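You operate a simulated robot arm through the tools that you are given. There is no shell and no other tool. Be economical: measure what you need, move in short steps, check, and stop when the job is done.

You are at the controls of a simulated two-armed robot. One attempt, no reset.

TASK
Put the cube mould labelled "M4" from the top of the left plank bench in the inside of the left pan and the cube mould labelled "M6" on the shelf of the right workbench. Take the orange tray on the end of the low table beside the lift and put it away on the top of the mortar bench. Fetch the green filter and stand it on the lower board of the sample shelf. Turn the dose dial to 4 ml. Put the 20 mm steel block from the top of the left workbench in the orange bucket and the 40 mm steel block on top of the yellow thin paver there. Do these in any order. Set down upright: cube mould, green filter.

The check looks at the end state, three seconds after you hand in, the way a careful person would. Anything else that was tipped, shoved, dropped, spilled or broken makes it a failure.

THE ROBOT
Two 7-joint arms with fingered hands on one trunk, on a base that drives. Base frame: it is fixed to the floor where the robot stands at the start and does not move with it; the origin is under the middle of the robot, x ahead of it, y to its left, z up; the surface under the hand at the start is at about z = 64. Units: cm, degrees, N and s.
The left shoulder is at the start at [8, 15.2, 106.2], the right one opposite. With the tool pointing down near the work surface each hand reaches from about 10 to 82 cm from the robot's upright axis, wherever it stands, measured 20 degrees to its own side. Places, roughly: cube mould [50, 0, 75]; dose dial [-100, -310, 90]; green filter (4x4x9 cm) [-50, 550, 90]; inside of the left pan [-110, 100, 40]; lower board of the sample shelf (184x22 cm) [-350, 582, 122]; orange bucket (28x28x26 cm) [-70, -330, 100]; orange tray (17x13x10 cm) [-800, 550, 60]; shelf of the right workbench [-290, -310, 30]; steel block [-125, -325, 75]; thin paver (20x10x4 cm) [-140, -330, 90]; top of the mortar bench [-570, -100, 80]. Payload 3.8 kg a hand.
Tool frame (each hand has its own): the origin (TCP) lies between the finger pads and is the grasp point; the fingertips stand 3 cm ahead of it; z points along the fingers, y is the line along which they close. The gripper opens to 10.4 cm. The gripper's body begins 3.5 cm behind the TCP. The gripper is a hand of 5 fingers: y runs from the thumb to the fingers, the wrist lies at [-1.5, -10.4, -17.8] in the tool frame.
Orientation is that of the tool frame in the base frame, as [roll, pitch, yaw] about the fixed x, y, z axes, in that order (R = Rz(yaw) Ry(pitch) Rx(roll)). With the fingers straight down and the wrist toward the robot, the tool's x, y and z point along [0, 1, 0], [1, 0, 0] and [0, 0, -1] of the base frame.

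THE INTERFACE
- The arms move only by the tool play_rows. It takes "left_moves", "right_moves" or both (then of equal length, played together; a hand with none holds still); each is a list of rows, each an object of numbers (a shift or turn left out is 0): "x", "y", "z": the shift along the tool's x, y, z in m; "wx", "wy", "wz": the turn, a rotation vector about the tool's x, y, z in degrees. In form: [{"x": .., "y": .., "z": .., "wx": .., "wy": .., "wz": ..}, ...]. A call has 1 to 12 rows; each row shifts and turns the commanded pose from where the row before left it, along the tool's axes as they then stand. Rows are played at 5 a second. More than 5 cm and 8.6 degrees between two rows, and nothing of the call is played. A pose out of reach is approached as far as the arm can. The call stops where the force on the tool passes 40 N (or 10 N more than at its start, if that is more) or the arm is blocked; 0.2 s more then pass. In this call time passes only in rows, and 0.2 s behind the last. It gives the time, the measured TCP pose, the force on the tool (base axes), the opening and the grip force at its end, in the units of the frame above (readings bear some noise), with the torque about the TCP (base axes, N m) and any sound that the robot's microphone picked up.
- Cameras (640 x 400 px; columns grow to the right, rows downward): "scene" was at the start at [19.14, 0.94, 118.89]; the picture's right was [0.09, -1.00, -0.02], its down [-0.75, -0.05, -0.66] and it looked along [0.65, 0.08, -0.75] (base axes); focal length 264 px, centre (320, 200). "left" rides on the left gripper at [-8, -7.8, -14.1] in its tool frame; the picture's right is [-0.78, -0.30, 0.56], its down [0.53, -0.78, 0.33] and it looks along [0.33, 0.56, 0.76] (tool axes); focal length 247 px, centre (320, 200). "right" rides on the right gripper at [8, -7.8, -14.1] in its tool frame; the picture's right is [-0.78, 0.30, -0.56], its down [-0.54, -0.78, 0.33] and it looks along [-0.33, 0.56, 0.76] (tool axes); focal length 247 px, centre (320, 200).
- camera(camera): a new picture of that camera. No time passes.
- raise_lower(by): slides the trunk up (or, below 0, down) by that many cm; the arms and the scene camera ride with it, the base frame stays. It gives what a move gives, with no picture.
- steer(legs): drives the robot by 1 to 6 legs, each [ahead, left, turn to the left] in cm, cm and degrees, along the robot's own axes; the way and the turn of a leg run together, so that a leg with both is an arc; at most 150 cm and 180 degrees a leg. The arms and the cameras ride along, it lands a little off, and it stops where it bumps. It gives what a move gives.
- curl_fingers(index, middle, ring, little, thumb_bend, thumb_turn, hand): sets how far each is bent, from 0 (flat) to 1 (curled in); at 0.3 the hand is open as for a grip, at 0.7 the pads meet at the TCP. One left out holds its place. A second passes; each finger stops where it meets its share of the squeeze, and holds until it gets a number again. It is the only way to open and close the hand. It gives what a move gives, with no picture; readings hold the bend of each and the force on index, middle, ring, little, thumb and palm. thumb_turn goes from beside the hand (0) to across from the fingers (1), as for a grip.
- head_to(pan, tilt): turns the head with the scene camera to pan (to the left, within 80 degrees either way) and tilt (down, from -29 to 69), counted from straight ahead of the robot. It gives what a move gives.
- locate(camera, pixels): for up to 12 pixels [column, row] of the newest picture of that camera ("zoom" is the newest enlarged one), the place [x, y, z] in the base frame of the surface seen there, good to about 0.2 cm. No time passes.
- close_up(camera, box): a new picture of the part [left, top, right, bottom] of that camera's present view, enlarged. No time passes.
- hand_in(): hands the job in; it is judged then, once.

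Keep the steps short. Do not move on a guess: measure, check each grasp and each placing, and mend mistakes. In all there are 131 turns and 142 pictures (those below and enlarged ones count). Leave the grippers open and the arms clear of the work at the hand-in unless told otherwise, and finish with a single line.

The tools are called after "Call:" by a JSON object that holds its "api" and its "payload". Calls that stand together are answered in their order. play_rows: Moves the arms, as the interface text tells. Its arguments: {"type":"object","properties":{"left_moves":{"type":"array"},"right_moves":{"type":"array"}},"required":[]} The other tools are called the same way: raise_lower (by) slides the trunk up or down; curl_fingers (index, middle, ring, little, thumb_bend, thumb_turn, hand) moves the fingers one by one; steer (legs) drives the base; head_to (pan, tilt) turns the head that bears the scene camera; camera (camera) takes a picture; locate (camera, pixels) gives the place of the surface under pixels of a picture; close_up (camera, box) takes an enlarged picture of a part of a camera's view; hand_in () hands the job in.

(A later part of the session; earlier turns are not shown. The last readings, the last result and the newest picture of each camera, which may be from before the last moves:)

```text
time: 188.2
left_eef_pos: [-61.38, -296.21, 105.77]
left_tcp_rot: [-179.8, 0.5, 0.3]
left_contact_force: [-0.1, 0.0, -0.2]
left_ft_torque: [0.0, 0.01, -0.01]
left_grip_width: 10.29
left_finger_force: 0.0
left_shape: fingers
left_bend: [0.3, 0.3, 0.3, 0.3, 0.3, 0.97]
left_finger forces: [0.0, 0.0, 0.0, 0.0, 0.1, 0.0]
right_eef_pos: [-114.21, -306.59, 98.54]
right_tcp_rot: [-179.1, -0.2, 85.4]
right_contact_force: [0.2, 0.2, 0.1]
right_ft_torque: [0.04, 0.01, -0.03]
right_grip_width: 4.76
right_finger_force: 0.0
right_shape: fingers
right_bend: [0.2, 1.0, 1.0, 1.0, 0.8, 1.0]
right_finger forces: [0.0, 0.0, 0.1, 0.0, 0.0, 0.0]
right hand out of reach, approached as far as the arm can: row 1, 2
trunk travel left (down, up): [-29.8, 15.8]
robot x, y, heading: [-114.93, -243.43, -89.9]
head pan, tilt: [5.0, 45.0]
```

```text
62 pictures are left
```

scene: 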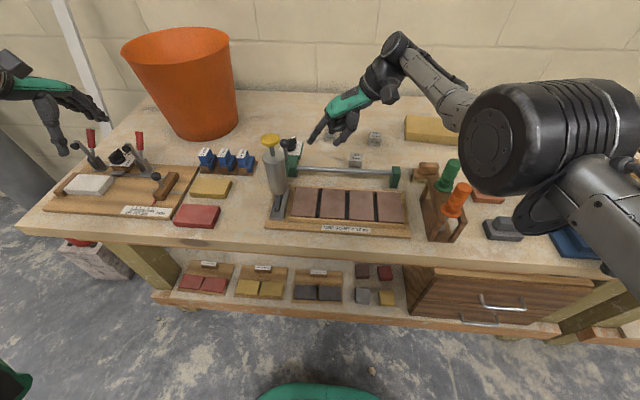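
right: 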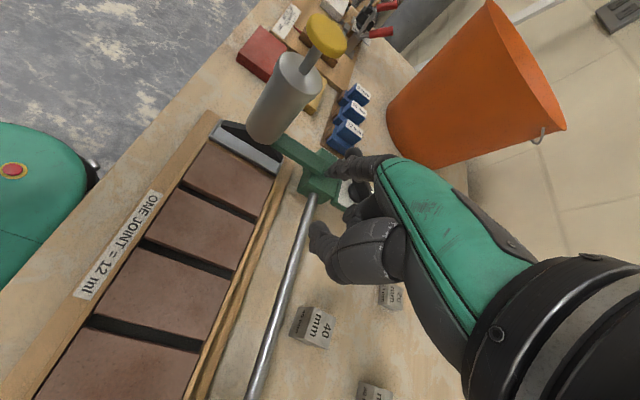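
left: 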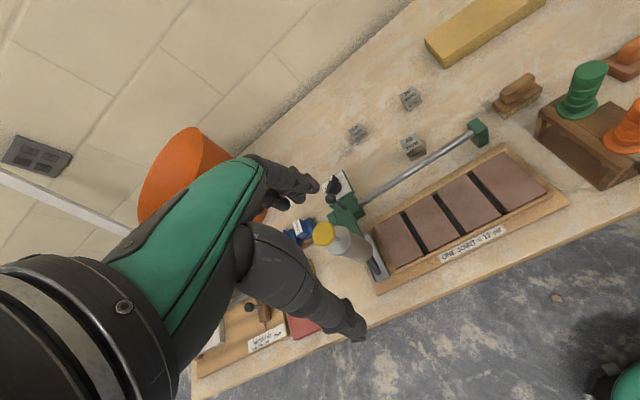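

I drive 5 cm ahead (base front still clear of the bench shelf) to gain reach.

Call:
{"api": "steer", "payload": {"legs": [[5, 0, 0]]}}

Call:
{"api": "close_up", "payload": {"camera": "scene", "box": [250, 110, 370, 200]}}

Call:
{"api": "locate", "payload": {"camera": "zoom", "pixels": [[310, 140], [320, 130], [340, 120], [230, 150], [215, 160]]}}

```text
time: 189.1
left_eef_pos: [-61.43, -300.85, 106.11]
left_tcp_rot: [180.0, 0.5, 0.4]
left_contact_force: [-0.1, 0.2, 0.4]
left_ft_torque: [-0.03, 0.0, 0.01]
left_grip_width: 10.3
left_finger_force: 0.0
left_shape: fingers
left_bend: [0.3, 0.3, 0.3, 0.3, 0.3, 0.97]
left_finger forces: [0.1, 0.1, 0.0, 0.0, 0.0, 0.0]
right_eef_pos: [-114.26, -311.15, 98.93]
right_tcp_rot: [-179.1, 0.1, 85.4]
right_contact_force: [0.5, 1.1, -0.1]
right_ft_torque: [-0.04, 0.01, 0.02]
right_grip_width: 4.76
right_finger_force: 0.1
right_shape: fingers
right_bend: [0.2, 1.0, 1.0, 1.0, 0.8, 1.0]
right_finger forces: [0.0, 0.1, 0.0, 0.0, 0.1, 0.0]
trunk travel left (down, up): [-29.8, 15.8]
robot x, y, heading: [-115.16, -248.72, -90.3]
head pan, tilt: [5.0, 45.0]
```

```text
4.44 times, centred on (310, 155) of scene
```

zoom: 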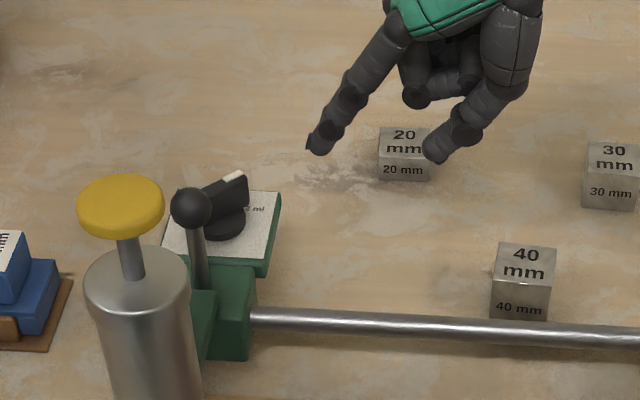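

```text
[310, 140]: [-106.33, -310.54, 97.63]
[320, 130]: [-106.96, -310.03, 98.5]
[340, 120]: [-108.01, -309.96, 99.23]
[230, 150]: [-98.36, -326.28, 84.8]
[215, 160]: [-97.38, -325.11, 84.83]
```

I nudge 1.5 cm closer and lower the fingertip beside the knob (tip bottom ≈ 92.4, plate at 90.9).

Call:
{"api": "steer", "payload": {"legs": [[1.5, 0, 0]]}}

Call:
{"api": "play_rows", "payload": {"right_moves": [{"z": 0.02}, {"z": 0.02}, {"z": 0.006}]}}

Call:
{"api": "close_up", "payload": {"camera": "scene", "box": [250, 110, 370, 200]}}

Call:
{"api": "locate", "payload": {"camera": "zoom", "pixels": [[305, 185], [310, 180], [320, 170], [340, 150], [316, 192]]}}

```text
time: 189.8
left_eef_pos: [-61.36, -302.6, 105.92]
left_tcp_rot: [-179.9, 0.5, 0.3]
left_contact_force: [-0.4, -0.2, -0.6]
left_ft_torque: [-0.05, -0.01, -0.01]
left_grip_width: 10.3
left_finger_force: 0.0
left_shape: fingers
left_bend: [0.3, 0.3, 0.3, 0.3, 0.3, 0.97]
left_finger forces: [0.1, 0.0, 0.1, 0.0, 0.0, 0.0]
right_eef_pos: [-114.13, -312.9, 98.83]
right_tcp_rot: [-179.2, 0.0, 85.4]
right_contact_force: [-0.4, -0.3, -0.1]
right_ft_torque: [-0.03, -0.01, 0.0]
right_grip_width: 4.74
right_finger_force: 0.0
right_shape: fingers
right_bend: [0.2, 1.0, 1.0, 1.0, 0.8, 1.0]
right_finger forces: [0.0, 0.0, 0.0, 0.0, 0.0, 0.0]
trunk travel left (down, up): [-29.8, 15.8]
robot x, y, heading: [-114.93, -249.92, -90.1]
head pan, tilt: [5.0, 45.0]
```

```text
time: 190.7
left_eef_pos: [-61.38, -302.72, 105.83]
left_tcp_rot: [-179.8, 0.5, 0.4]
left_contact_force: [0.0, -0.5, 0.4]
left_ft_torque: [0.02, -0.03, -0.01]
left_grip_width: 10.31
left_finger_force: 0.0
left_shape: fingers
left_bend: [0.3, 0.3, 0.3, 0.3, 0.3, 0.97]
left_finger forces: [0.0, 0.0, 0.0, 0.1, 0.0, 0.1]
right_eef_pos: [-114.2, -312.48, 93.94]
right_tcp_rot: [-179.2, -0.2, 85.4]
right_contact_force: [0.3, -0.2, -1.1]
right_ft_torque: [0.02, 0.02, -0.02]
right_grip_width: 4.76
right_finger_force: 0.2
right_shape: fingers
right_bend: [0.2, 1.0, 1.0, 1.0, 0.8, 1.0]
right_finger forces: [0.0, 0.1, 0.0, 0.0, 0.1, 0.0]
right hand out of reach, approached as far as the arm can: row 2
trunk travel left (down, up): [-29.8, 15.8]
robot x, y, heading: [-115.11, -250.24, -89.8]
head pan, tilt: [5.0, 45.0]
```

```text
4.44 times, centred on (310, 155) of scene
```

zoom: 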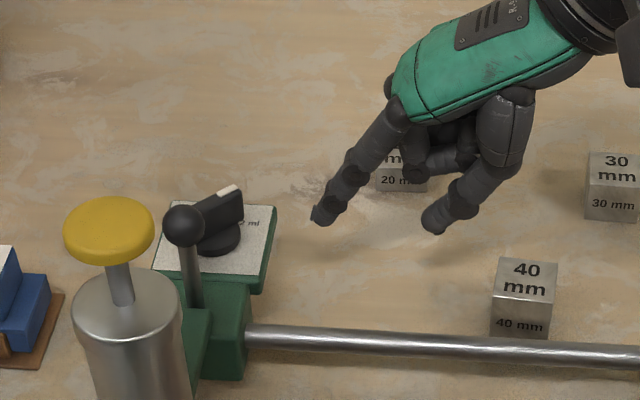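

```text
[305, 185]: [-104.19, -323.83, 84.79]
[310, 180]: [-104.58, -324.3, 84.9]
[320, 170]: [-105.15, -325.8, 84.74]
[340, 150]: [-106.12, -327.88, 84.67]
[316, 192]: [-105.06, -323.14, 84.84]
```

Call:
{"api": "locate", "payload": {"camera": "zoom", "pixels": [[315, 213], [322, 222], [330, 205], [355, 180], [235, 195], [225, 188]]}}

Call:
{"api": "play_rows", "payload": {"right_moves": [{"y": 0.01}, {"y": 0.01}, {"y": 0.01}, {"y": 0.005}]}}

Call:
{"api": "close_up", "payload": {"camera": "scene", "box": [270, 130, 330, 180]}}

```text
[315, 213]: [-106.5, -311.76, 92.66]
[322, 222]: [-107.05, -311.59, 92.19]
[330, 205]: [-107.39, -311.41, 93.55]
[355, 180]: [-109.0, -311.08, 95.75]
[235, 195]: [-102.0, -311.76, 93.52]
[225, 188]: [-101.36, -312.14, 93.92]
```

```text
time: 191.7
left_eef_pos: [-61.21, -302.77, 105.81]
left_tcp_rot: [-179.9, 0.5, 0.3]
left_contact_force: [0.0, 0.2, 0.8]
left_ft_torque: [0.0, -0.03, 0.0]
left_grip_width: 10.26
left_finger_force: 0.0
left_shape: fingers
left_bend: [0.3, 0.3, 0.3, 0.3, 0.3, 0.97]
left_finger forces: [0.0, 0.0, 0.0, 0.1, 0.0, 0.0]
right_eef_pos: [-111.11, -311.6, 94.28]
right_tcp_rot: [-179.0, -0.1, 85.3]
right_contact_force: [-0.4, -0.4, -0.8]
right_ft_torque: [0.0, -0.02, -0.01]
right_grip_width: 4.78
right_finger_force: 0.0
right_shape: fingers
right_bend: [0.2, 1.0, 1.0, 1.0, 0.8, 1.0]
right_finger forces: [0.1, 0.0, 0.0, 0.0, 0.0, 0.1]
right hand out of reach, approached as far as the arm can: row 2, 4
trunk travel left (down, up): [-29.8, 15.8]
robot x, y, heading: [-115.11, -250.23, -89.8]
head pan, tilt: [5.0, 45.0]
```

```text
8.00 times, centred on (300, 155) of scene
```

zoom: 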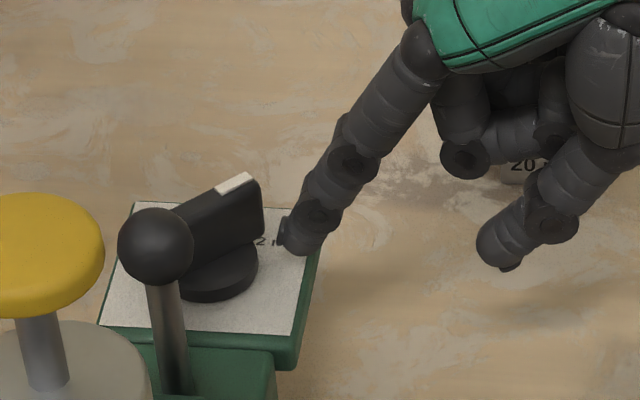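

The arm is at its reach limit, so I'll push with small base moves: 1.2 cm ahead, then sideways left.

Call:
{"api": "steer", "payload": {"legs": [[1.2, 0, 0]]}}

Call:
{"api": "steer", "payload": {"legs": [[0, 2, 0]]}}

Call:
{"api": "close_up", "payload": {"camera": "scene", "box": [270, 130, 330, 180]}}

```text
time: 192.4
left_eef_pos: [-61.28, -303.58, 106.09]
left_tcp_rot: [180.0, 0.5, 0.3]
left_contact_force: [-0.2, -0.2, -0.2]
left_ft_torque: [-0.04, -0.02, 0.04]
left_grip_width: 10.3
left_finger_force: 0.1
left_shape: fingers
left_bend: [0.3, 0.3, 0.3, 0.3, 0.3, 0.97]
left_finger forces: [0.0, 0.0, 0.1, 0.0, 0.1, 0.1]
right_eef_pos: [-110.99, -312.58, 94.29]
right_tcp_rot: [-179.2, -0.1, 85.4]
right_contact_force: [0.5, 0.1, 0.4]
right_ft_torque: [-0.04, 0.01, 0.0]
right_grip_width: 4.77
right_finger_force: 0.1
right_shape: fingers
right_bend: [0.2, 1.0, 1.0, 1.0, 0.8, 1.0]
right_finger forces: [0.0, 0.0, 0.0, 0.0, 0.0, 0.1]
trunk travel left (down, up): [-29.8, 15.8]
robot x, y, heading: [-114.9, -251.17, -89.7]
head pan, tilt: [5.0, 45.0]
```

```text
time: 193.2
left_eef_pos: [-59.67, -303.84, 105.98]
left_tcp_rot: [-179.8, 0.3, 0.2]
left_contact_force: [0.0, 0.0, 0.1]
left_ft_torque: [0.03, -0.02, -0.01]
left_grip_width: 10.28
left_finger_force: 0.1
left_shape: fingers
left_bend: [0.3, 0.3, 0.3, 0.3, 0.3, 0.97]
left_finger forces: [0.1, 0.1, 0.0, 0.1, 0.0, 0.0]
right_eef_pos: [-109.51, -312.88, 94.17]
right_tcp_rot: [-179.2, -0.2, 85.4]
right_contact_force: [-4.5, -5.2, 0.4]
right_ft_torque: [-0.12, 0.09, -0.4]
right_grip_width: 4.23
right_finger_force: 3.5
right_shape: fingers
right_bend: [0.22, 1.0, 1.0, 1.0, 0.8, 1.0]
right_finger forces: [7.0, 0.0, 0.0, 0.0, 0.0, 0.0]
trunk travel left (down, up): [-29.8, 15.8]
robot x, y, heading: [-112.94, -251.35, -89.9]
head pan, tilt: [5.0, 45.0]
```

```text
8.00 times, centred on (300, 155) of scene
```

zoom: 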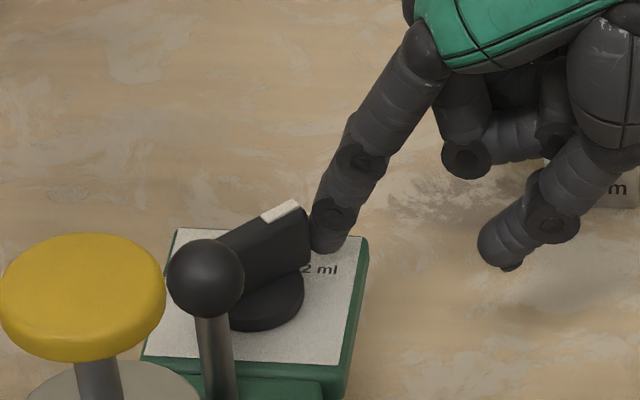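

The tip met the pointer's end face (pushing along the bar). I back off right, come 1.3 cm toward me, and push left again on the side face.

Call:
{"api": "steer", "payload": {"legs": [[0, -1.5, 0], [-1.4, 0, 0], [0, 2.0, 0]]}}

Call:
{"api": "close_up", "payload": {"camera": "scene", "box": [270, 130, 330, 180]}}

```text
time: 194.7
left_eef_pos: [-59.19, -302.64, 106.03]
left_tcp_rot: [-179.9, 0.3, 0.3]
left_contact_force: [-0.1, 0.2, 0.1]
left_ft_torque: [0.03, -0.05, 0.01]
left_grip_width: 10.29
left_finger_force: 0.0
left_shape: fingers
left_bend: [0.3, 0.3, 0.3, 0.3, 0.3, 0.97]
left_finger forces: [0.0, 0.0, 0.1, 0.1, 0.0, 0.0]
right_eef_pos: [-108.95, -311.42, 94.16]
right_tcp_rot: [-179.2, -0.2, 85.5]
right_contact_force: [-4.5, -0.9, 5.8]
right_ft_torque: [0.01, -0.29, 0.02]
right_grip_width: 4.47
right_finger_force: 3.8
right_shape: fingers
right_bend: [0.21, 1.0, 1.0, 1.0, 0.8, 1.0]
right_finger forces: [8.3, 0.0, 0.0, 0.0, 0.1, 0.0]
trunk travel left (down, up): [-29.8, 15.8]
robot x, y, heading: [-112.6, -249.63, -90.1]
head pan, tilt: [5.0, 45.0]
```

```text
8.00 times, centred on (300, 155) of scene
```

zoom: 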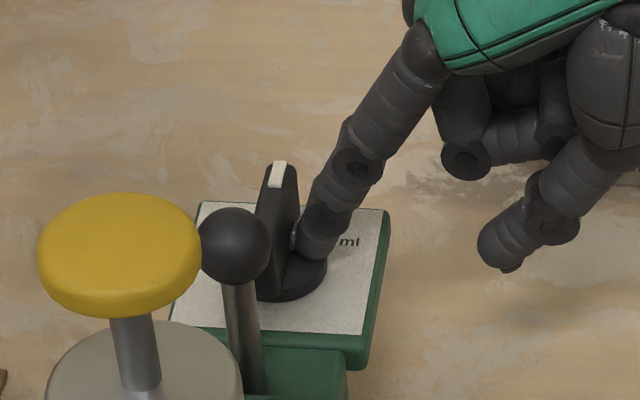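

The knob turns; pointer is now near straight-back. I raise 4 mm, go 1.2 cm ahead and push left further.

Call:
{"api": "raise_lower", "payload": {"by": 0.4}}

Call:
{"api": "steer", "payload": {"legs": [[1.3, 0, 0], [0, 1.0, 0]]}}

Call:
{"api": "close_up", "payload": {"camera": "scene", "box": [270, 130, 330, 180]}}

```text
time: 195.2
left_eef_pos: [-59.07, -302.55, 106.36]
left_tcp_rot: [-179.9, 0.4, 0.3]
left_contact_force: [0.1, 0.3, -0.9]
left_ft_torque: [-0.01, -0.04, 0.0]
left_grip_width: 10.28
left_finger_force: 0.0
left_shape: fingers
left_bend: [0.3, 0.3, 0.3, 0.3, 0.3, 0.97]
left_finger forces: [0.0, 0.0, 0.0, 0.0, 0.0, 0.0]
right_eef_pos: [-108.77, -311.48, 94.53]
right_tcp_rot: [-179.1, -0.2, 85.5]
right_contact_force: [-3.5, 0.1, 2.3]
right_ft_torque: [0.01, -0.03, 0.01]
right_grip_width: 4.32
right_finger_force: 1.4
right_shape: fingers
right_bend: [0.22, 1.0, 1.0, 1.0, 0.8, 1.0]
right_finger forces: [3.5, 0.0, 0.1, 0.0, 0.0, 0.1]
trunk travel left (down, up): [-30.2, 15.4]
robot x, y, heading: [-112.44, -249.53, -89.9]
head pan, tilt: [5.0, 45.0]
```

```text
time: 196.3
left_eef_pos: [-58.21, -303.97, 106.21]
left_tcp_rot: [-179.8, 0.3, 0.4]
left_contact_force: [0.3, -0.3, -0.5]
left_ft_torque: [-0.01, 0.0, -0.02]
left_grip_width: 10.27
left_finger_force: 0.0
left_shape: fingers
left_bend: [0.3, 0.3, 0.3, 0.3, 0.3, 0.97]
left_finger forces: [0.1, 0.0, 0.0, 0.1, 0.0, 0.0]
right_eef_pos: [-107.9, -312.88, 94.33]
right_tcp_rot: [-179.2, -0.4, 85.4]
right_contact_force: [-2.2, -2.3, -0.5]
right_ft_torque: [-0.02, 0.08, -0.18]
right_grip_width: 4.48
right_finger_force: 1.6
right_shape: fingers
right_bend: [0.21, 1.0, 1.0, 1.0, 0.8, 1.0]
right_finger forces: [3.1, 0.0, 0.0, 0.0, 0.0, 0.0]
trunk travel left (down, up): [-30.2, 15.4]
robot x, y, heading: [-111.26, -251.13, -89.9]
head pan, tilt: [5.0, 45.0]
```

```text
8.00 times, centred on (300, 155) of scene
```

zoom: 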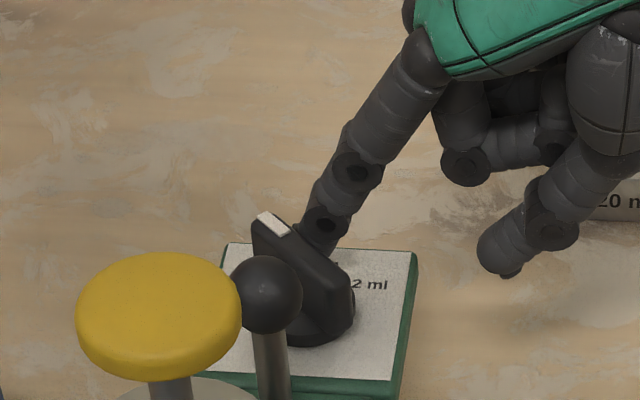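

Pointer is now toward the left-back. I measure its angle.

Call:
{"api": "locate", "payload": {"camera": "zoom", "pixels": [[272, 224], [262, 215], [290, 232], [340, 285], [350, 292], [320, 262], [228, 246], [412, 254], [395, 372]]}}

```text
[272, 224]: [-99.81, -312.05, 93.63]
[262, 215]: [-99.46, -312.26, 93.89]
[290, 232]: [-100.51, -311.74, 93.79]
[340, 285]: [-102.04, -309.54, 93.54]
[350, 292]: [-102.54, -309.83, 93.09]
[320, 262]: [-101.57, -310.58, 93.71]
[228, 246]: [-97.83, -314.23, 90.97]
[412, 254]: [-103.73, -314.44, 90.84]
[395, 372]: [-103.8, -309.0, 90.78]
```

Plate unmoved; pointer angle ≈ −45.5°, pointing at 4 ml. I back the finger off to the right and raise, then verify with the left camera later.

Call:
{"api": "steer", "payload": {"legs": [[0, -1.0, 0]]}}

Call:
{"api": "raise_lower", "payload": {"by": 12}}

Call:
{"api": "steer", "payload": {"legs": [[-10, 0, 0]]}}

Call:
{"api": "play_rows", "payload": {"right_moves": [{"x": 0.04}, {"x": 0.04}, {"x": 0.04}, {"x": 0.04, "y": -0.02}, {"x": 0.04, "y": -0.02}, {"y": -0.04}]}}

Call:
{"api": "close_up", "payload": {"camera": "scene", "box": [240, 130, 400, 230]}}

```text
time: 197.1
left_eef_pos: [-58.72, -303.8, 106.08]
left_tcp_rot: [-180.0, 0.6, 0.3]
left_contact_force: [-0.1, 0.5, 0.5]
left_ft_torque: [0.0, 0.01, 0.04]
left_grip_width: 10.3
left_finger_force: 0.0
left_shape: fingers
left_bend: [0.3, 0.3, 0.3, 0.3, 0.3, 0.97]
left_finger forces: [0.1, 0.0, 0.0, 0.1, 0.0, 0.0]
right_eef_pos: [-108.4, -312.74, 94.5]
right_tcp_rot: [-178.9, -0.1, 85.4]
right_contact_force: [-0.4, 0.0, 0.0]
right_ft_torque: [0.0, 0.03, -0.01]
right_grip_width: 4.7
right_finger_force: 0.3
right_shape: fingers
right_bend: [0.2, 1.0, 1.0, 1.0, 0.8, 1.0]
right_finger forces: [0.4, 0.1, 0.1, 0.0, 0.0, 0.1]
trunk travel left (down, up): [-30.2, 15.4]
robot x, y, heading: [-112.42, -250.95, -90.0]
head pan, tilt: [5.0, 45.0]
```

```text
time: 198.6
left_eef_pos: [-58.9, -303.87, 118.23]
left_tcp_rot: [-179.9, 0.5, 0.4]
left_contact_force: [0.1, 0.6, -0.1]
left_ft_torque: [-0.01, 0.01, -0.01]
left_grip_width: 10.31
left_finger_force: 0.0
left_shape: fingers
left_bend: [0.3, 0.3, 0.3, 0.3, 0.3, 0.97]
left_finger forces: [0.1, 0.0, 0.1, 0.0, 0.1, 0.1]
right_eef_pos: [-108.67, -312.41, 110.22]
right_tcp_rot: [-179.2, 2.9, 85.3]
right_contact_force: [0.3, -0.2, -0.2]
right_ft_torque: [0.02, -0.01, 0.04]
right_grip_width: 4.75
right_finger_force: 0.0
right_shape: fingers
right_bend: [0.2, 1.0, 1.0, 1.0, 0.8, 1.0]
right_finger forces: [0.0, 0.1, 0.0, 0.0, 0.1, 0.0]
trunk travel left (down, up): [-42.2, 3.4]
robot x, y, heading: [-112.66, -251.23, -90.0]
head pan, tilt: [5.0, 45.0]
```

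```text
time: 199.8
left_eef_pos: [-59.08, -294.27, 117.98]
left_tcp_rot: [-179.6, 0.5, 0.3]
left_contact_force: [0.1, -0.4, -0.5]
left_ft_torque: [0.03, 0.0, 0.04]
left_grip_width: 10.28
left_finger_force: 0.0
left_shape: fingers
left_bend: [0.3, 0.3, 0.3, 0.3, 0.3, 0.97]
left_finger forces: [0.0, 0.1, 0.0, 0.0, 0.1, 0.0]
right_eef_pos: [-108.76, -302.76, 109.95]
right_tcp_rot: [-179.3, 2.8, 85.2]
right_contact_force: [-0.3, -0.5, -0.3]
right_ft_torque: [0.01, 0.04, 0.01]
right_grip_width: 4.7
right_finger_force: 0.0
right_shape: fingers
right_bend: [0.2, 1.0, 1.0, 1.0, 0.8, 1.0]
right_finger forces: [0.0, 0.1, 0.0, 0.0, 0.1, 0.0]
trunk travel left (down, up): [-42.2, 3.4]
robot x, y, heading: [-112.39, -241.18, -90.2]
head pan, tilt: [5.0, 45.0]
```

```text
time: 201.2
left_eef_pos: [-59.1, -293.74, 118.36]
left_tcp_rot: [-179.9, 0.4, 0.2]
left_contact_force: [-0.2, -0.1, 0.1]
left_ft_torque: [0.0, -0.03, 0.03]
left_grip_width: 10.29
left_finger_force: 0.1
left_shape: fingers
left_bend: [0.3, 0.3, 0.3, 0.3, 0.3, 0.97]
left_finger forces: [0.0, 0.1, 0.0, 0.1, 0.1, 0.0]
right_eef_pos: [-115.42, -281.78, 109.17]
right_tcp_rot: [-179.4, 2.9, 85.3]
right_contact_force: [-0.1, -0.5, -0.7]
right_ft_torque: [0.0, -0.02, -0.02]
right_grip_width: 4.74
right_finger_force: 0.0
right_shape: fingers
right_bend: [0.2, 1.0, 1.0, 1.0, 0.8, 1.0]
right_finger forces: [0.0, 0.0, 0.0, 0.0, 0.1, 0.0]
trunk travel left (down, up): [-42.2, 3.4]
robot x, y, heading: [-112.56, -241.05, -90.1]
head pan, tilt: [5.0, 45.0]
```

```text
4.00 times, centred on (320, 180) of scene
```

zoom: 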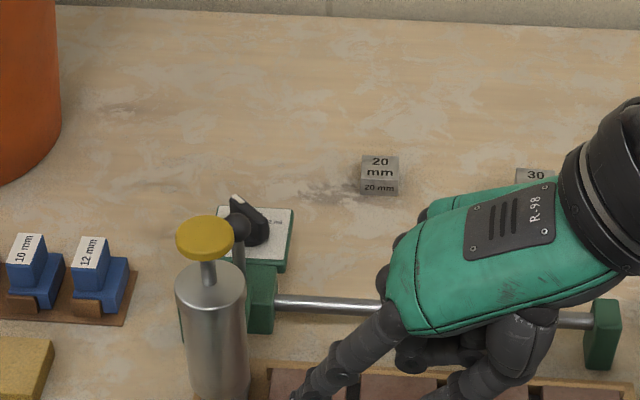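

Dial done. Next the 20 mm block with the left hand (wrist toward me). I move the right hand aside and open it, shift the robot right, and bring the left hand over.

Call:
{"api": "play_rows", "payload": {"right_moves": [{"y": -0.045}, {"y": -0.045}, {"y": -0.045}, {"y": -0.045}, {"y": -0.045}, {"wy": -2.9}]}}

Call:
{"api": "curl_fingers", "payload": {"hand": "right", "index": 0.3, "middle": 0.3, "ring": 0.3, "little": 0.3, "thumb_bend": 0.3, "thumb_turn": 1}}

Call:
{"api": "steer", "payload": {"legs": [[0, -9, 0], [4, 0, 0]]}}

Call:
{"api": "play_rows", "payload": {"left_moves": [{"x": -0.045}, {"x": -0.045}, {"x": -0.045}, {"x": -0.045}, {"x": -0.045}, {"x": -0.045}, {"x": -0.045}, {"x": -0.045}, {"x": -0.045}]}}

Call:
{"api": "raise_lower", "payload": {"by": -12}}

Call:
{"api": "camera", "payload": {"camera": "scene"}}

```text
time: 202.6
left_eef_pos: [-59.08, -293.75, 118.23]
left_tcp_rot: [-180.0, 0.5, 0.2]
left_contact_force: [0.0, 0.9, -0.1]
left_ft_torque: [0.06, 0.01, 0.02]
left_grip_width: 10.28
left_finger_force: 0.0
left_shape: fingers
left_bend: [0.3, 0.3, 0.3, 0.3, 0.3, 0.97]
left_finger forces: [0.1, 0.0, 0.0, 0.0, 0.1, 0.1]
right_eef_pos: [-137.47, -279.7, 109.71]
right_tcp_rot: [-179.3, 5.9, 85.3]
right_contact_force: [-1.1, -1.4, 0.4]
right_ft_torque: [0.01, -0.01, -0.01]
right_grip_width: 4.74
right_finger_force: 0.1
right_shape: fingers
right_bend: [0.2, 1.0, 1.0, 1.0, 0.8, 1.0]
right_finger forces: [0.0, 0.0, 0.1, 0.0, 0.1, 0.0]
trunk travel left (down, up): [-42.2, 3.4]
robot x, y, heading: [-112.21, -241.33, -90.1]
head pan, tilt: [5.0, 45.0]
```

```text
time: 203.6
left_eef_pos: [-59.07, -293.78, 118.19]
left_tcp_rot: [-179.9, 0.4, 0.2]
left_contact_force: [-0.1, -0.3, -0.9]
left_ft_torque: [0.01, -0.03, -0.01]
left_grip_width: 10.32
left_finger_force: 0.1
left_shape: fingers
left_bend: [0.3, 0.3, 0.3, 0.3, 0.3, 0.97]
left_finger forces: [0.1, 0.0, 0.0, 0.0, 0.0, 0.1]
right_eef_pos: [-137.59, -279.69, 109.54]
right_tcp_rot: [-179.3, 5.9, 85.3]
right_contact_force: [-0.3, 0.1, -1.0]
right_ft_torque: [-0.01, 0.01, -0.04]
right_grip_width: 10.35
right_finger_force: 0.0
right_shape: fingers
right_bend: [0.3, 0.3, 0.3, 0.3, 0.3, 0.98]
right_finger forces: [0.1, 0.0, 0.1, 0.1, 0.0, 0.0]
trunk travel left (down, up): [-42.2, 3.4]
robot x, y, heading: [-112.44, -241.06, -89.8]
head pan, tilt: [5.0, 45.0]
```

```text
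time: 205.1
left_eef_pos: [-67.75, -296.87, 118.67]
left_tcp_rot: [179.6, 0.6, 0.2]
left_contact_force: [0.8, 0.8, 0.2]
left_ft_torque: [-0.1, -0.02, 0.0]
left_grip_width: 10.3
left_finger_force: 0.0
left_shape: fingers
left_bend: [0.3, 0.3, 0.3, 0.3, 0.3, 0.97]
left_finger forces: [0.0, 0.0, 0.0, 0.0, 0.0, 0.0]
right_eef_pos: [-146.21, -282.89, 110.1]
right_tcp_rot: [-179.2, 6.3, 85.3]
right_contact_force: [0.3, 1.4, 0.9]
right_ft_torque: [-0.04, -0.01, -0.02]
right_grip_width: 10.28
right_finger_force: 0.0
right_shape: fingers
right_bend: [0.3, 0.3, 0.3, 0.3, 0.3, 0.98]
right_finger forces: [0.0, 0.1, 0.1, 0.1, 0.0, 0.1]
trunk travel left (down, up): [-42.2, 3.4]
robot x, y, heading: [-121.95, -245.12, -89.7]
head pan, tilt: [5.0, 45.0]
```

```text
time: 207.1
left_eef_pos: [-108.8, -297.89, 118.65]
left_tcp_rot: [-179.9, 0.4, 0.3]
left_contact_force: [0.0, 0.5, 0.0]
left_ft_torque: [0.02, -0.04, -0.04]
left_grip_width: 10.31
left_finger_force: 0.0
left_shape: fingers
left_bend: [0.3, 0.3, 0.3, 0.3, 0.3, 0.97]
left_finger forces: [0.0, 0.0, 0.0, 0.1, 0.0, 0.0]
right_eef_pos: [-146.61, -283.76, 109.61]
right_tcp_rot: [-179.5, 5.8, 85.3]
right_contact_force: [0.5, 0.5, -0.3]
right_ft_torque: [-0.02, -0.06, -0.03]
right_grip_width: 10.32
right_finger_force: 0.0
right_shape: fingers
right_bend: [0.3, 0.3, 0.3, 0.3, 0.3, 0.98]
right_finger forces: [0.0, 0.1, 0.0, 0.0, 0.0, 0.0]
trunk travel left (down, up): [-42.2, 3.4]
robot x, y, heading: [-121.55, -245.39, -90.2]
head pan, tilt: [5.0, 45.0]
```

```text
time: 208.6
left_eef_pos: [-108.49, -297.84, 106.69]
left_tcp_rot: [-179.9, 0.4, 0.2]
left_contact_force: [-0.8, -0.4, -0.4]
left_ft_torque: [-0.03, 0.01, 0.01]
left_grip_width: 10.29
left_finger_force: 0.1
left_shape: fingers
left_bend: [0.3, 0.3, 0.3, 0.3, 0.3, 0.97]
left_finger forces: [0.0, 0.0, 0.0, 0.0, 0.0, 0.0]
right_eef_pos: [-146.46, -283.74, 97.64]
right_tcp_rot: [-179.3, 5.9, 85.2]
right_contact_force: [-0.1, 0.0, 0.1]
right_ft_torque: [-0.01, 0.01, 0.02]
right_grip_width: 10.28
right_finger_force: 0.1
right_shape: fingers
right_bend: [0.3, 0.3, 0.3, 0.3, 0.3, 0.98]
right_finger forces: [0.1, 0.0, 0.0, 0.0, 0.0, 0.0]
trunk travel left (down, up): [-30.2, 15.4]
robot x, y, heading: [-121.72, -244.63, -89.9]
head pan, tilt: [5.0, 45.0]
```

```text
54 pictures are left
```

scene: 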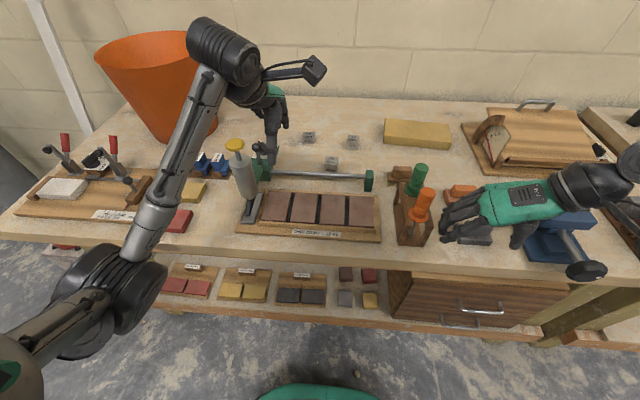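

I re-locate the 20 mm and 40 mm blocks, paver and bucket rim in this view.

Call:
{"api": "close_up", "payload": {"camera": "scene", "box": [290, 115, 370, 175]}}

Call:
{"api": "locate", "payload": {"camera": "zoom", "pixels": [[108, 138], [190, 138], [108, 165], [200, 165], [150, 150], [280, 315], [375, 315], [285, 350], [385, 350], [330, 330], [150, 195], [330, 385]]}}

Call:
{"api": "locate", "payload": {"camera": "scene", "pixels": [[98, 53], [150, 35], [194, 45], [150, 67], [170, 100], [384, 124], [450, 128], [384, 143], [448, 148], [418, 130]]}}

```text
6.67 times, centred on (330, 145) of scene
```

zoom: 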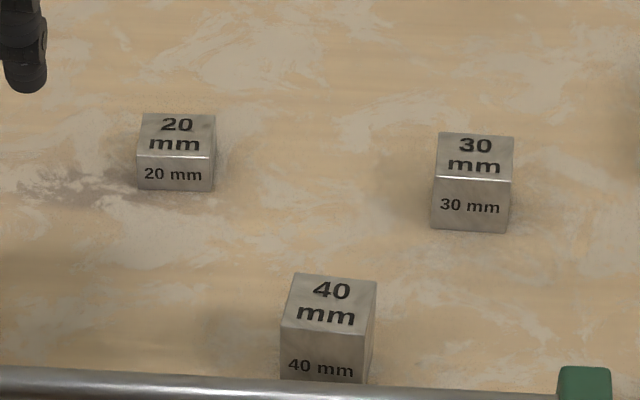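

```text
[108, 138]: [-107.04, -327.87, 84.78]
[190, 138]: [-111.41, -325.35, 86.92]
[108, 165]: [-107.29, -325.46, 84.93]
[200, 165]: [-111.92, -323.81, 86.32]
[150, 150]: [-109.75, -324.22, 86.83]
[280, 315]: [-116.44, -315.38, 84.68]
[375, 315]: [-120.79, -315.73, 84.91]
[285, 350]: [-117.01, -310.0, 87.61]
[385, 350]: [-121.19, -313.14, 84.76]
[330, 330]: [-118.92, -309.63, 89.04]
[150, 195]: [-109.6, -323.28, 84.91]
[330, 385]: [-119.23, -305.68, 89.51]
```

```text
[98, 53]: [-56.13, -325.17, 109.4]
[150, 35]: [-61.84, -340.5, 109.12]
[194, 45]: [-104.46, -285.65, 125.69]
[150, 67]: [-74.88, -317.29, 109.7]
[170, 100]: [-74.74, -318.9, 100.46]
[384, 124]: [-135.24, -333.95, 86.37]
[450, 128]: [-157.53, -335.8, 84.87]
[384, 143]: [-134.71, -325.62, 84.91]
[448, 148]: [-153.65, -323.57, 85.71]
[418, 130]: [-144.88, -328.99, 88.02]
```

20 mm block centre ≈ [−110.9, −325.5], 40 mm ≈ [−118.8, −311.4]. I drive 6 cm ahead and extend the left hand over the 20 mm block.

Call:
{"api": "steer", "payload": {"legs": [[6, 0, 0]]}}

Call:
{"api": "play_rows", "payload": {"left_moves": [{"y": 0.04, "x": -0.004}, {"y": 0.04, "x": -0.004}, {"y": 0.04, "x": -0.004}, {"y": 0.04, "x": -0.004}, {"y": 0.04, "x": -0.004}, {"y": 0.015, "x": -0.004}, {"z": 0.03}, {"z": 0.03}, {"z": 0.02}]}}

Call:
{"api": "camera", "payload": {"camera": "left"}}

```text
time: 209.6
left_eef_pos: [-108.41, -303.73, 106.79]
left_tcp_rot: [179.9, 0.5, 0.3]
left_contact_force: [1.1, 0.6, 0.7]
left_ft_torque: [-0.03, 0.0, 0.0]
left_grip_width: 10.27
left_finger_force: 0.1
left_shape: fingers
left_bend: [0.3, 0.3, 0.3, 0.3, 0.3, 0.97]
left_finger forces: [0.0, 0.0, 0.1, 0.0, 0.0, 0.1]
right_eef_pos: [-146.38, -289.55, 97.72]
right_tcp_rot: [-179.3, 6.1, 85.4]
right_contact_force: [-0.4, 0.3, -0.9]
right_ft_torque: [-0.01, -0.03, 0.01]
right_grip_width: 10.29
right_finger_force: 0.1
right_shape: fingers
right_bend: [0.3, 0.3, 0.3, 0.3, 0.3, 0.98]
right_finger forces: [0.0, 0.1, 0.0, 0.0, 0.0, 0.0]
trunk travel left (down, up): [-30.2, 15.4]
robot x, y, heading: [-121.47, -251.27, -89.7]
head pan, tilt: [5.0, 45.0]
```

```text
time: 211.6
left_eef_pos: [-110.77, -325.29, 98.52]
left_tcp_rot: [-179.9, 0.4, 0.3]
left_contact_force: [0.2, 0.9, -1.0]
left_ft_torque: [-0.02, 0.02, -0.02]
left_grip_width: 10.29
left_finger_force: 0.0
left_shape: fingers
left_bend: [0.3, 0.3, 0.3, 0.3, 0.3, 0.97]
left_finger forces: [0.1, 0.0, 0.0, 0.0, 0.0, 0.0]
right_eef_pos: [-146.39, -289.74, 97.64]
right_tcp_rot: [-179.3, 5.9, 85.3]
right_contact_force: [-0.7, 0.2, 0.3]
right_ft_torque: [-0.02, 0.03, 0.0]
right_grip_width: 10.3
right_finger_force: 0.0
right_shape: fingers
right_bend: [0.3, 0.3, 0.3, 0.3, 0.3, 0.98]
right_finger forces: [0.0, 0.1, 0.1, 0.0, 0.0, 0.0]
trunk travel left (down, up): [-30.2, 15.4]
robot x, y, heading: [-121.35, -251.07, -89.8]
head pan, tilt: [5.0, 45.0]
```

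```text
52 pictures are left
```

left: 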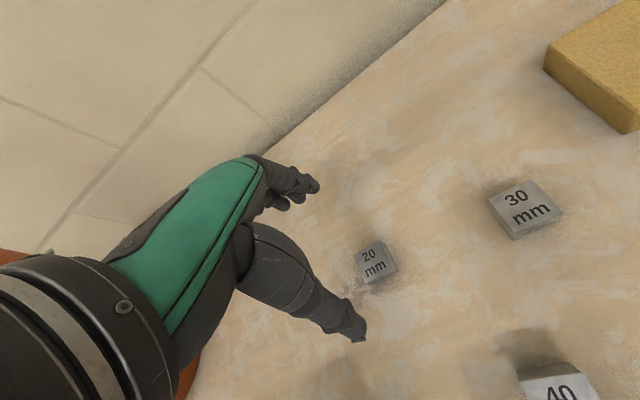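

Aligned. I descend to TCP z ≈ 88.2 and close on the 20 mm block.

Call:
{"api": "play_rows", "payload": {"left_moves": [{"z": 0.03}, {"z": 0.03}, {"z": 0.03}, {"z": 0.008}, {"z": 0.005}]}}

Call:
{"api": "curl_fingers", "payload": {"hand": "left", "index": 0.7, "middle": 0.7, "ring": 0.7, "little": 0.5, "thumb_bend": 0.7}}

Call:
{"api": "camera", "payload": {"camera": "left"}}

```text
time: 212.8
left_eef_pos: [-110.6, -323.58, 88.62]
left_tcp_rot: [-180.0, 0.5, 0.2]
left_contact_force: [0.1, -0.6, 0.4]
left_ft_torque: [-0.03, -0.01, 0.03]
left_grip_width: 10.31
left_finger_force: 0.0
left_shape: fingers
left_bend: [0.3, 0.3, 0.3, 0.3, 0.3, 0.97]
left_finger forces: [0.0, 0.0, 0.1, 0.2, 0.0, 0.1]
left hand out of reach, approached as far as the arm can: row 1, 2, 3
right_eef_pos: [-146.4, -289.59, 97.55]
right_tcp_rot: [-179.3, 5.9, 85.5]
right_contact_force: [0.2, -0.1, -0.5]
right_ft_torque: [-0.01, -0.01, -0.01]
right_grip_width: 10.29
right_finger_force: 0.1
right_shape: fingers
right_bend: [0.3, 0.3, 0.3, 0.3, 0.3, 0.98]
right_finger forces: [0.0, 0.1, 0.0, 0.0, 0.0, 0.0]
trunk travel left (down, up): [-30.2, 15.4]
robot x, y, heading: [-121.22, -251.27, -89.8]
head pan, tilt: [5.0, 45.0]
```

```text
time: 213.8
left_eef_pos: [-110.7, -323.55, 88.59]
left_tcp_rot: [-180.0, 0.6, 0.2]
left_contact_force: [0.5, 0.2, 1.0]
left_ft_torque: [-0.02, -0.05, -0.02]
left_grip_width: 3.02
left_finger_force: 12.0
left_shape: fingers
left_bend: [0.61, 0.64, 0.7, 0.5, 0.58, 0.96]
left_finger forces: [6.4, 5.3, 0.0, 0.1, 11.6, 0.0]
right_eef_pos: [-146.41, -289.64, 97.68]
right_tcp_rot: [-179.3, 5.8, 85.3]
right_contact_force: [-0.3, 0.1, 0.4]
right_ft_torque: [0.0, -0.01, 0.03]
right_grip_width: 10.32
right_finger_force: 0.0
right_shape: fingers
right_bend: [0.3, 0.3, 0.3, 0.3, 0.3, 0.98]
right_finger forces: [0.0, 0.1, 0.1, 0.0, 0.0, 0.0]
trunk travel left (down, up): [-30.2, 15.4]
robot x, y, heading: [-121.63, -251.22, -90.0]
head pan, tilt: [5.0, 45.0]
```

```text
51 pictures are left
```

left: 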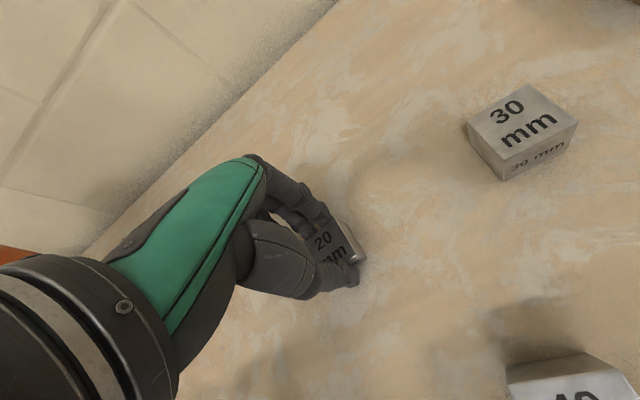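

Gripped (3.0 cm, 12 N). I lift it and check.

Call:
{"api": "play_rows", "payload": {"left_moves": [{"z": -0.02}, {"z": -0.04}, {"z": -0.04}, {"z": -0.04}, {"z": -0.04}]}}

Call:
{"api": "raise_lower", "payload": {"by": 14}}

Call:
{"api": "camera", "payload": {"camera": "scene"}}

```text
time: 215.0
left_eef_pos: [-110.53, -323.98, 106.92]
left_tcp_rot: [-179.8, 0.3, 0.3]
left_contact_force: [-0.7, -0.3, -0.9]
left_ft_torque: [-0.01, -0.01, 0.02]
left_grip_width: 3.0
left_finger_force: 11.4
left_shape: fingers
left_bend: [0.61, 0.64, 0.7, 0.5, 0.58, 0.96]
left_finger forces: [6.4, 5.1, 0.0, 0.0, 11.5, 0.0]
right_eef_pos: [-146.5, -289.76, 97.59]
right_tcp_rot: [-179.4, 5.9, 85.3]
right_contact_force: [0.2, -0.2, 0.5]
right_ft_torque: [0.0, -0.02, -0.01]
right_grip_width: 10.3
right_finger_force: 0.1
right_shape: fingers
right_bend: [0.3, 0.3, 0.3, 0.3, 0.3, 0.98]
right_finger forces: [0.0, 0.0, 0.0, 0.0, 0.1, 0.1]
trunk travel left (down, up): [-30.2, 15.4]
robot x, y, heading: [-121.57, -251.22, -89.9]
head pan, tilt: [5.0, 45.0]
```

```text
time: 216.7
left_eef_pos: [-110.5, -324.06, 120.47]
left_tcp_rot: [-179.9, 0.5, 0.3]
left_contact_force: [0.2, 0.4, -1.8]
left_ft_torque: [-0.01, -0.01, 0.0]
left_grip_width: 2.99
left_finger_force: 10.9
left_shape: fingers
left_bend: [0.61, 0.64, 0.7, 0.5, 0.58, 0.96]
left_finger forces: [6.3, 5.0, 0.0, 0.1, 11.5, 0.1]
right_eef_pos: [-146.47, -289.74, 111.58]
right_tcp_rot: [-179.2, 5.8, 85.5]
right_contact_force: [-0.2, -0.1, -0.1]
right_ft_torque: [0.0, -0.02, 0.01]
right_grip_width: 10.29
right_finger_force: 0.0
right_shape: fingers
right_bend: [0.3, 0.3, 0.3, 0.3, 0.3, 0.98]
right_finger forces: [0.0, 0.0, 0.0, 0.0, 0.0, 0.1]
trunk travel left (down, up): [-44.2, 1.4]
robot x, y, heading: [-121.45, -250.62, -90.1]
head pan, tilt: [5.0, 45.0]
```

```text
50 pictures are left
```

scene: 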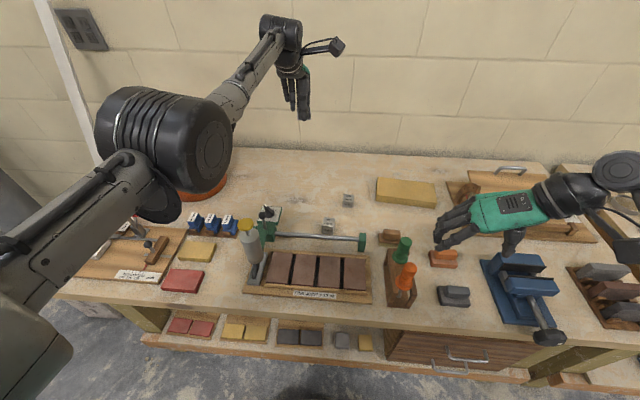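

Held steady. I pull the right hand back first (to clear the gun), then strafe 41 cm left so the block is over the bucket.

Call:
{"api": "play_rows", "payload": {"right_moves": [{"x": 0.045}, {"x": 0.045}, {"x": 0.045}, {"x": 0.045}, {"y": -0.04}, {"y": -0.04}]}}

Call:
{"api": "steer", "payload": {"legs": [[0, 41, 0]]}}

Call:
{"api": "head_to", "payload": {"pan": 10, "tilt": 40}}

Call:
{"api": "camera", "payload": {"camera": "scene"}}

Call:
{"api": "camera", "payload": {"camera": "left"}}

```text
time: 218.1
left_eef_pos: [-110.59, -323.99, 120.56]
left_tcp_rot: [-179.9, 0.4, 0.3]
left_contact_force: [0.5, -0.7, -1.9]
left_ft_torque: [-0.03, 0.02, -0.01]
left_grip_width: 2.99
left_finger_force: 10.5
left_shape: fingers
left_bend: [0.61, 0.64, 0.7, 0.5, 0.58, 0.96]
left_finger forces: [6.4, 5.0, 0.1, 0.1, 11.4, 0.1]
right_eef_pos: [-153.9, -272.2, 109.34]
right_tcp_rot: [-179.5, 5.8, 85.5]
right_contact_force: [-0.1, -1.0, 0.4]
right_ft_torque: [0.01, -0.02, 0.01]
right_grip_width: 10.31
right_finger_force: 0.1
right_shape: fingers
right_bend: [0.3, 0.3, 0.3, 0.3, 0.3, 0.98]
right_finger forces: [0.1, 0.1, 0.0, 0.0, 0.0, 0.0]
right hand out of reach, approached as far as the arm can: row 4
trunk travel left (down, up): [-44.2, 1.4]
robot x, y, heading: [-121.59, -250.79, -89.6]
head pan, tilt: [5.0, 45.0]
```

```text
time: 220.6
left_eef_pos: [-69.52, -324.03, 120.56]
left_tcp_rot: [-180.0, 0.5, -0.2]
left_contact_force: [-0.2, -0.5, -1.8]
left_ft_torque: [0.01, 0.01, -0.01]
left_grip_width: 3.01
left_finger_force: 11.3
left_shape: fingers
left_bend: [0.61, 0.64, 0.7, 0.5, 0.58, 0.96]
left_finger forces: [6.3, 5.0, 0.0, 0.0, 11.4, 0.0]
right_eef_pos: [-112.42, -272.13, 109.33]
right_tcp_rot: [-179.4, 5.8, 85.0]
right_contact_force: [-0.5, -0.7, -0.1]
right_ft_torque: [0.0, 0.0, 0.02]
right_grip_width: 10.3
right_finger_force: 0.1
right_shape: fingers
right_bend: [0.3, 0.3, 0.3, 0.3, 0.3, 0.98]
right_finger forces: [0.1, 0.0, 0.0, 0.1, 0.0, 0.0]
trunk travel left (down, up): [-44.2, 1.4]
robot x, y, heading: [-79.88, -250.73, -90.2]
head pan, tilt: [5.0, 45.0]
```

```text
time: 221.3
left_eef_pos: [-69.45, -324.04, 120.6]
left_tcp_rot: [-180.0, 0.4, -0.2]
left_contact_force: [-0.8, -0.3, -1.8]
left_ft_torque: [-0.03, -0.02, 0.01]
left_grip_width: 3.02
left_finger_force: 10.9
left_shape: fingers
left_bend: [0.61, 0.64, 0.7, 0.5, 0.58, 0.96]
left_finger forces: [6.4, 4.9, 0.0, 0.0, 11.4, 0.0]
right_eef_pos: [-112.36, -272.15, 109.34]
right_tcp_rot: [-179.2, 5.8, 85.1]
right_contact_force: [-0.5, -1.0, 0.8]
right_ft_torque: [-0.01, -0.04, 0.0]
right_grip_width: 10.3
right_finger_force: 0.0
right_shape: fingers
right_bend: [0.3, 0.3, 0.3, 0.3, 0.3, 0.98]
right_finger forces: [0.0, 0.0, 0.0, 0.0, 0.0, 0.0]
trunk travel left (down, up): [-44.2, 1.4]
robot x, y, heading: [-80.32, -251.37, -90.3]
head pan, tilt: [10.0, 40.0]
```

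```text
49 pictures are left
```

scene: 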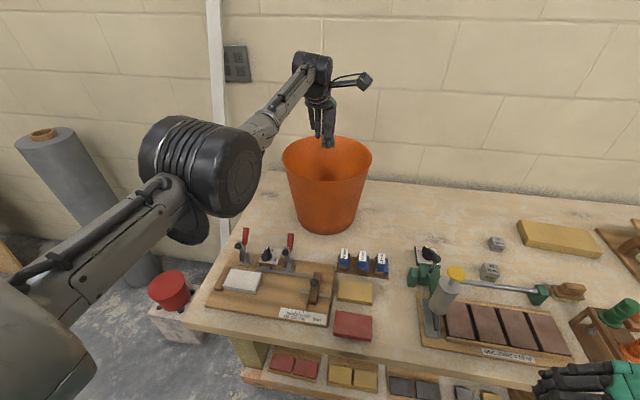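

```text
48 pictures are left
```

left: 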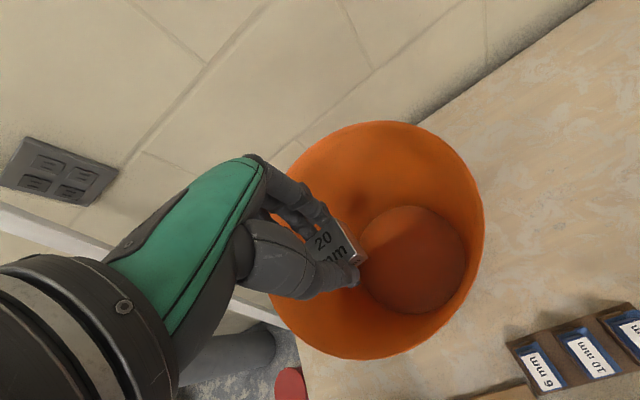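

I locate the bucket rim and floor from the left camera to be sure of centring.

Call:
{"api": "locate", "payload": {"camera": "left", "pixels": [[415, 262], [383, 123], [482, 215], [390, 357], [300, 330], [335, 245]]}}

Call:
{"api": "play_rows", "payload": {"left_moves": [{"z": 0.03}, {"z": 0.03}, {"z": 0.03}, {"z": 0.02}, {"z": 0.02}]}}

Call:
{"api": "close_up", "payload": {"camera": "scene", "box": [250, 40, 410, 240]}}

```text
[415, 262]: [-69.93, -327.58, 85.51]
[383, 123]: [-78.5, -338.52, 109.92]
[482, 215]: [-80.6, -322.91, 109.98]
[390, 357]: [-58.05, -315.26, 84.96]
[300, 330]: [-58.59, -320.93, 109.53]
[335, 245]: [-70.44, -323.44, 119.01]
```

```text
time: 222.5
left_eef_pos: [-69.28, -323.1, 107.7]
left_tcp_rot: [-179.9, 0.4, -0.1]
left_contact_force: [-0.1, -0.1, -1.6]
left_ft_torque: [-0.05, 0.01, 0.02]
left_grip_width: 3.02
left_finger_force: 11.5
left_shape: fingers
left_bend: [0.61, 0.65, 0.7, 0.5, 0.58, 0.96]
left_finger forces: [6.3, 5.0, 0.1, 0.0, 11.5, 0.0]
left hand out of reach, approached as far as the arm can: row 3, 5
right_eef_pos: [-112.36, -272.16, 109.36]
right_tcp_rot: [-179.4, 5.8, 85.0]
right_contact_force: [-0.4, -0.9, 0.6]
right_ft_torque: [0.03, 0.0, -0.02]
right_grip_width: 10.3
right_finger_force: 0.1
right_shape: fingers
right_bend: [0.3, 0.3, 0.3, 0.3, 0.3, 0.98]
right_finger forces: [0.1, 0.0, 0.0, 0.1, 0.0, 0.1]
trunk travel left (down, up): [-44.2, 1.4]
robot x, y, heading: [-79.87, -250.9, -89.9]
head pan, tilt: [10.0, 40.0]
```

```text
2.00 times, centred on (330, 140) of scene
```

zoom: 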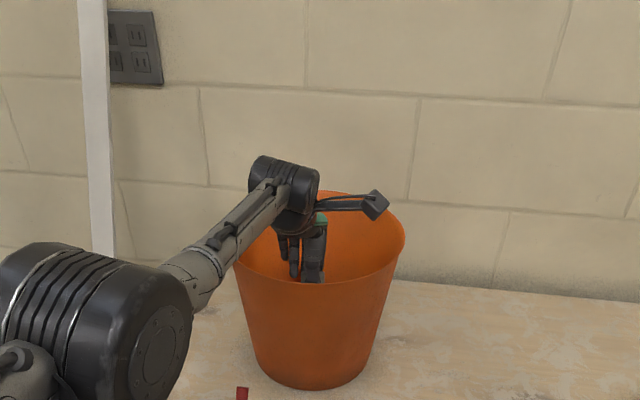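

The block is inside the bucket mouth. I lower the trunk 5 cm and release.

Call:
{"api": "raise_lower", "payload": {"by": -5}}

Call:
{"api": "curl_fingers", "payload": {"hand": "left", "index": 0.45, "middle": 0.45, "ring": 0.45, "little": 0.45, "thumb_bend": 0.45}}

Call:
{"api": "raise_lower", "payload": {"by": 6}}

Call:
{"api": "play_rows", "payload": {"left_moves": [{"z": -0.04}, {"z": -0.04}, {"z": -0.04}, {"y": -0.04}, {"y": -0.04}, {"y": -0.04}, {"y": -0.04}]}}

Call:
{"api": "camera", "payload": {"camera": "left"}}

```text
time: 223.4
left_eef_pos: [-69.37, -323.07, 102.67]
left_tcp_rot: [-179.9, 0.5, -0.1]
left_contact_force: [-0.2, -0.2, -2.6]
left_ft_torque: [0.03, -0.02, -0.03]
left_grip_width: 3.03
left_finger_force: 11.3
left_shape: fingers
left_bend: [0.61, 0.65, 0.7, 0.5, 0.58, 0.96]
left_finger forces: [6.4, 5.1, 0.0, 0.0, 11.5, 0.0]
right_eef_pos: [-112.32, -272.22, 104.3]
right_tcp_rot: [-179.3, 5.9, 85.1]
right_contact_force: [-0.2, 0.4, -0.4]
right_ft_torque: [0.02, -0.02, 0.02]
right_grip_width: 10.28
right_finger_force: 0.0
right_shape: fingers
right_bend: [0.3, 0.3, 0.3, 0.3, 0.3, 0.98]
right_finger forces: [0.0, 0.0, 0.0, 0.1, 0.1, 0.0]
trunk travel left (down, up): [-39.2, 6.4]
robot x, y, heading: [-80.22, -250.95, -90.1]
head pan, tilt: [10.0, 40.0]
```

```text
time: 224.4
left_eef_pos: [-69.33, -322.91, 102.75]
left_tcp_rot: [-179.8, 0.4, -0.1]
left_contact_force: [0.0, 1.0, -0.2]
left_ft_torque: [0.02, 0.02, 0.02]
left_grip_width: 6.47
left_finger_force: 0.0
left_shape: fingers
left_bend: [0.45, 0.45, 0.45, 0.45, 0.45, 0.97]
left_finger forces: [0.0, 0.1, 0.0, 0.1, 0.0, 0.1]
right_eef_pos: [-112.36, -272.12, 104.38]
right_tcp_rot: [-179.3, 5.9, 85.0]
right_contact_force: [-0.3, -0.1, 0.1]
right_ft_torque: [0.02, 0.04, 0.05]
right_grip_width: 10.27
right_finger_force: 0.1
right_shape: fingers
right_bend: [0.3, 0.3, 0.3, 0.3, 0.3, 0.98]
right_finger forces: [0.1, 0.0, 0.0, 0.1, 0.1, 0.1]
trunk travel left (down, up): [-39.2, 6.4]
robot x, y, heading: [-79.85, -251.0, -90.1]
head pan, tilt: [10.0, 40.0]
```

```text
time: 225.4
left_eef_pos: [-69.35, -323.02, 108.77]
left_tcp_rot: [-179.8, 0.5, -0.1]
left_contact_force: [0.2, -0.4, 0.1]
left_ft_torque: [0.0, 0.01, 0.04]
left_grip_width: 6.46
left_finger_force: 0.0
left_shape: fingers
left_bend: [0.45, 0.45, 0.45, 0.45, 0.45, 0.97]
left_finger forces: [0.0, 0.0, 0.0, 0.1, 0.0, 0.0]
right_eef_pos: [-112.31, -272.17, 110.32]
right_tcp_rot: [-179.3, 5.8, 85.0]
right_contact_force: [0.1, -0.1, -0.3]
right_ft_torque: [0.01, -0.01, 0.01]
right_grip_width: 10.29
right_finger_force: 0.2
right_shape: fingers
right_bend: [0.3, 0.3, 0.3, 0.3, 0.3, 0.98]
right_finger forces: [0.0, 0.0, 0.0, 0.1, 0.0, 0.0]
trunk travel left (down, up): [-45.2, 0.4]
robot x, y, heading: [-80.28, -250.83, -90.0]
head pan, tilt: [10.0, 40.0]
```

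```text
time: 227.0
left_eef_pos: [-68.93, -307.02, 120.79]
left_tcp_rot: [-180.0, 0.4, -0.1]
left_contact_force: [-0.6, 0.2, 0.3]
left_ft_torque: [0.02, 0.0, 0.02]
left_grip_width: 6.49
left_finger_force: 0.0
left_shape: fingers
left_bend: [0.45, 0.45, 0.45, 0.45, 0.45, 0.97]
left_finger forces: [0.0, 0.0, 0.1, 0.0, 0.1, 0.0]
right_eef_pos: [-112.33, -272.06, 110.44]
right_tcp_rot: [-179.3, 5.8, 85.1]
right_contact_force: [0.4, -1.1, -0.2]
right_ft_torque: [-0.02, 0.02, 0.05]
right_grip_width: 10.31
right_finger_force: 0.0
right_shape: fingers
right_bend: [0.3, 0.3, 0.3, 0.3, 0.3, 0.98]
right_finger forces: [0.1, 0.1, 0.0, 0.1, 0.1, 0.1]
trunk travel left (down, up): [-45.2, 0.4]
robot x, y, heading: [-79.93, -251.09, -90.5]
head pan, tilt: [10.0, 40.0]
```

```text
46 pictures are left
```

left: 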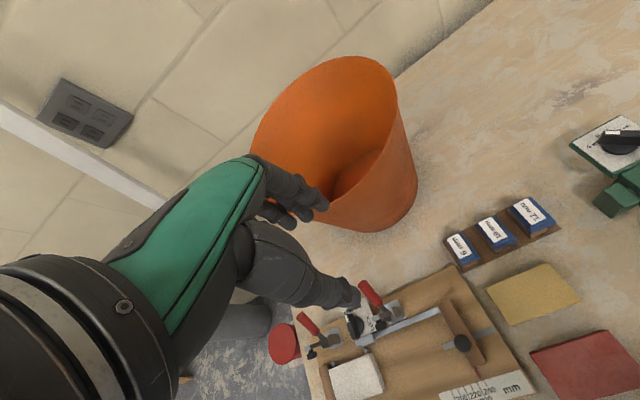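

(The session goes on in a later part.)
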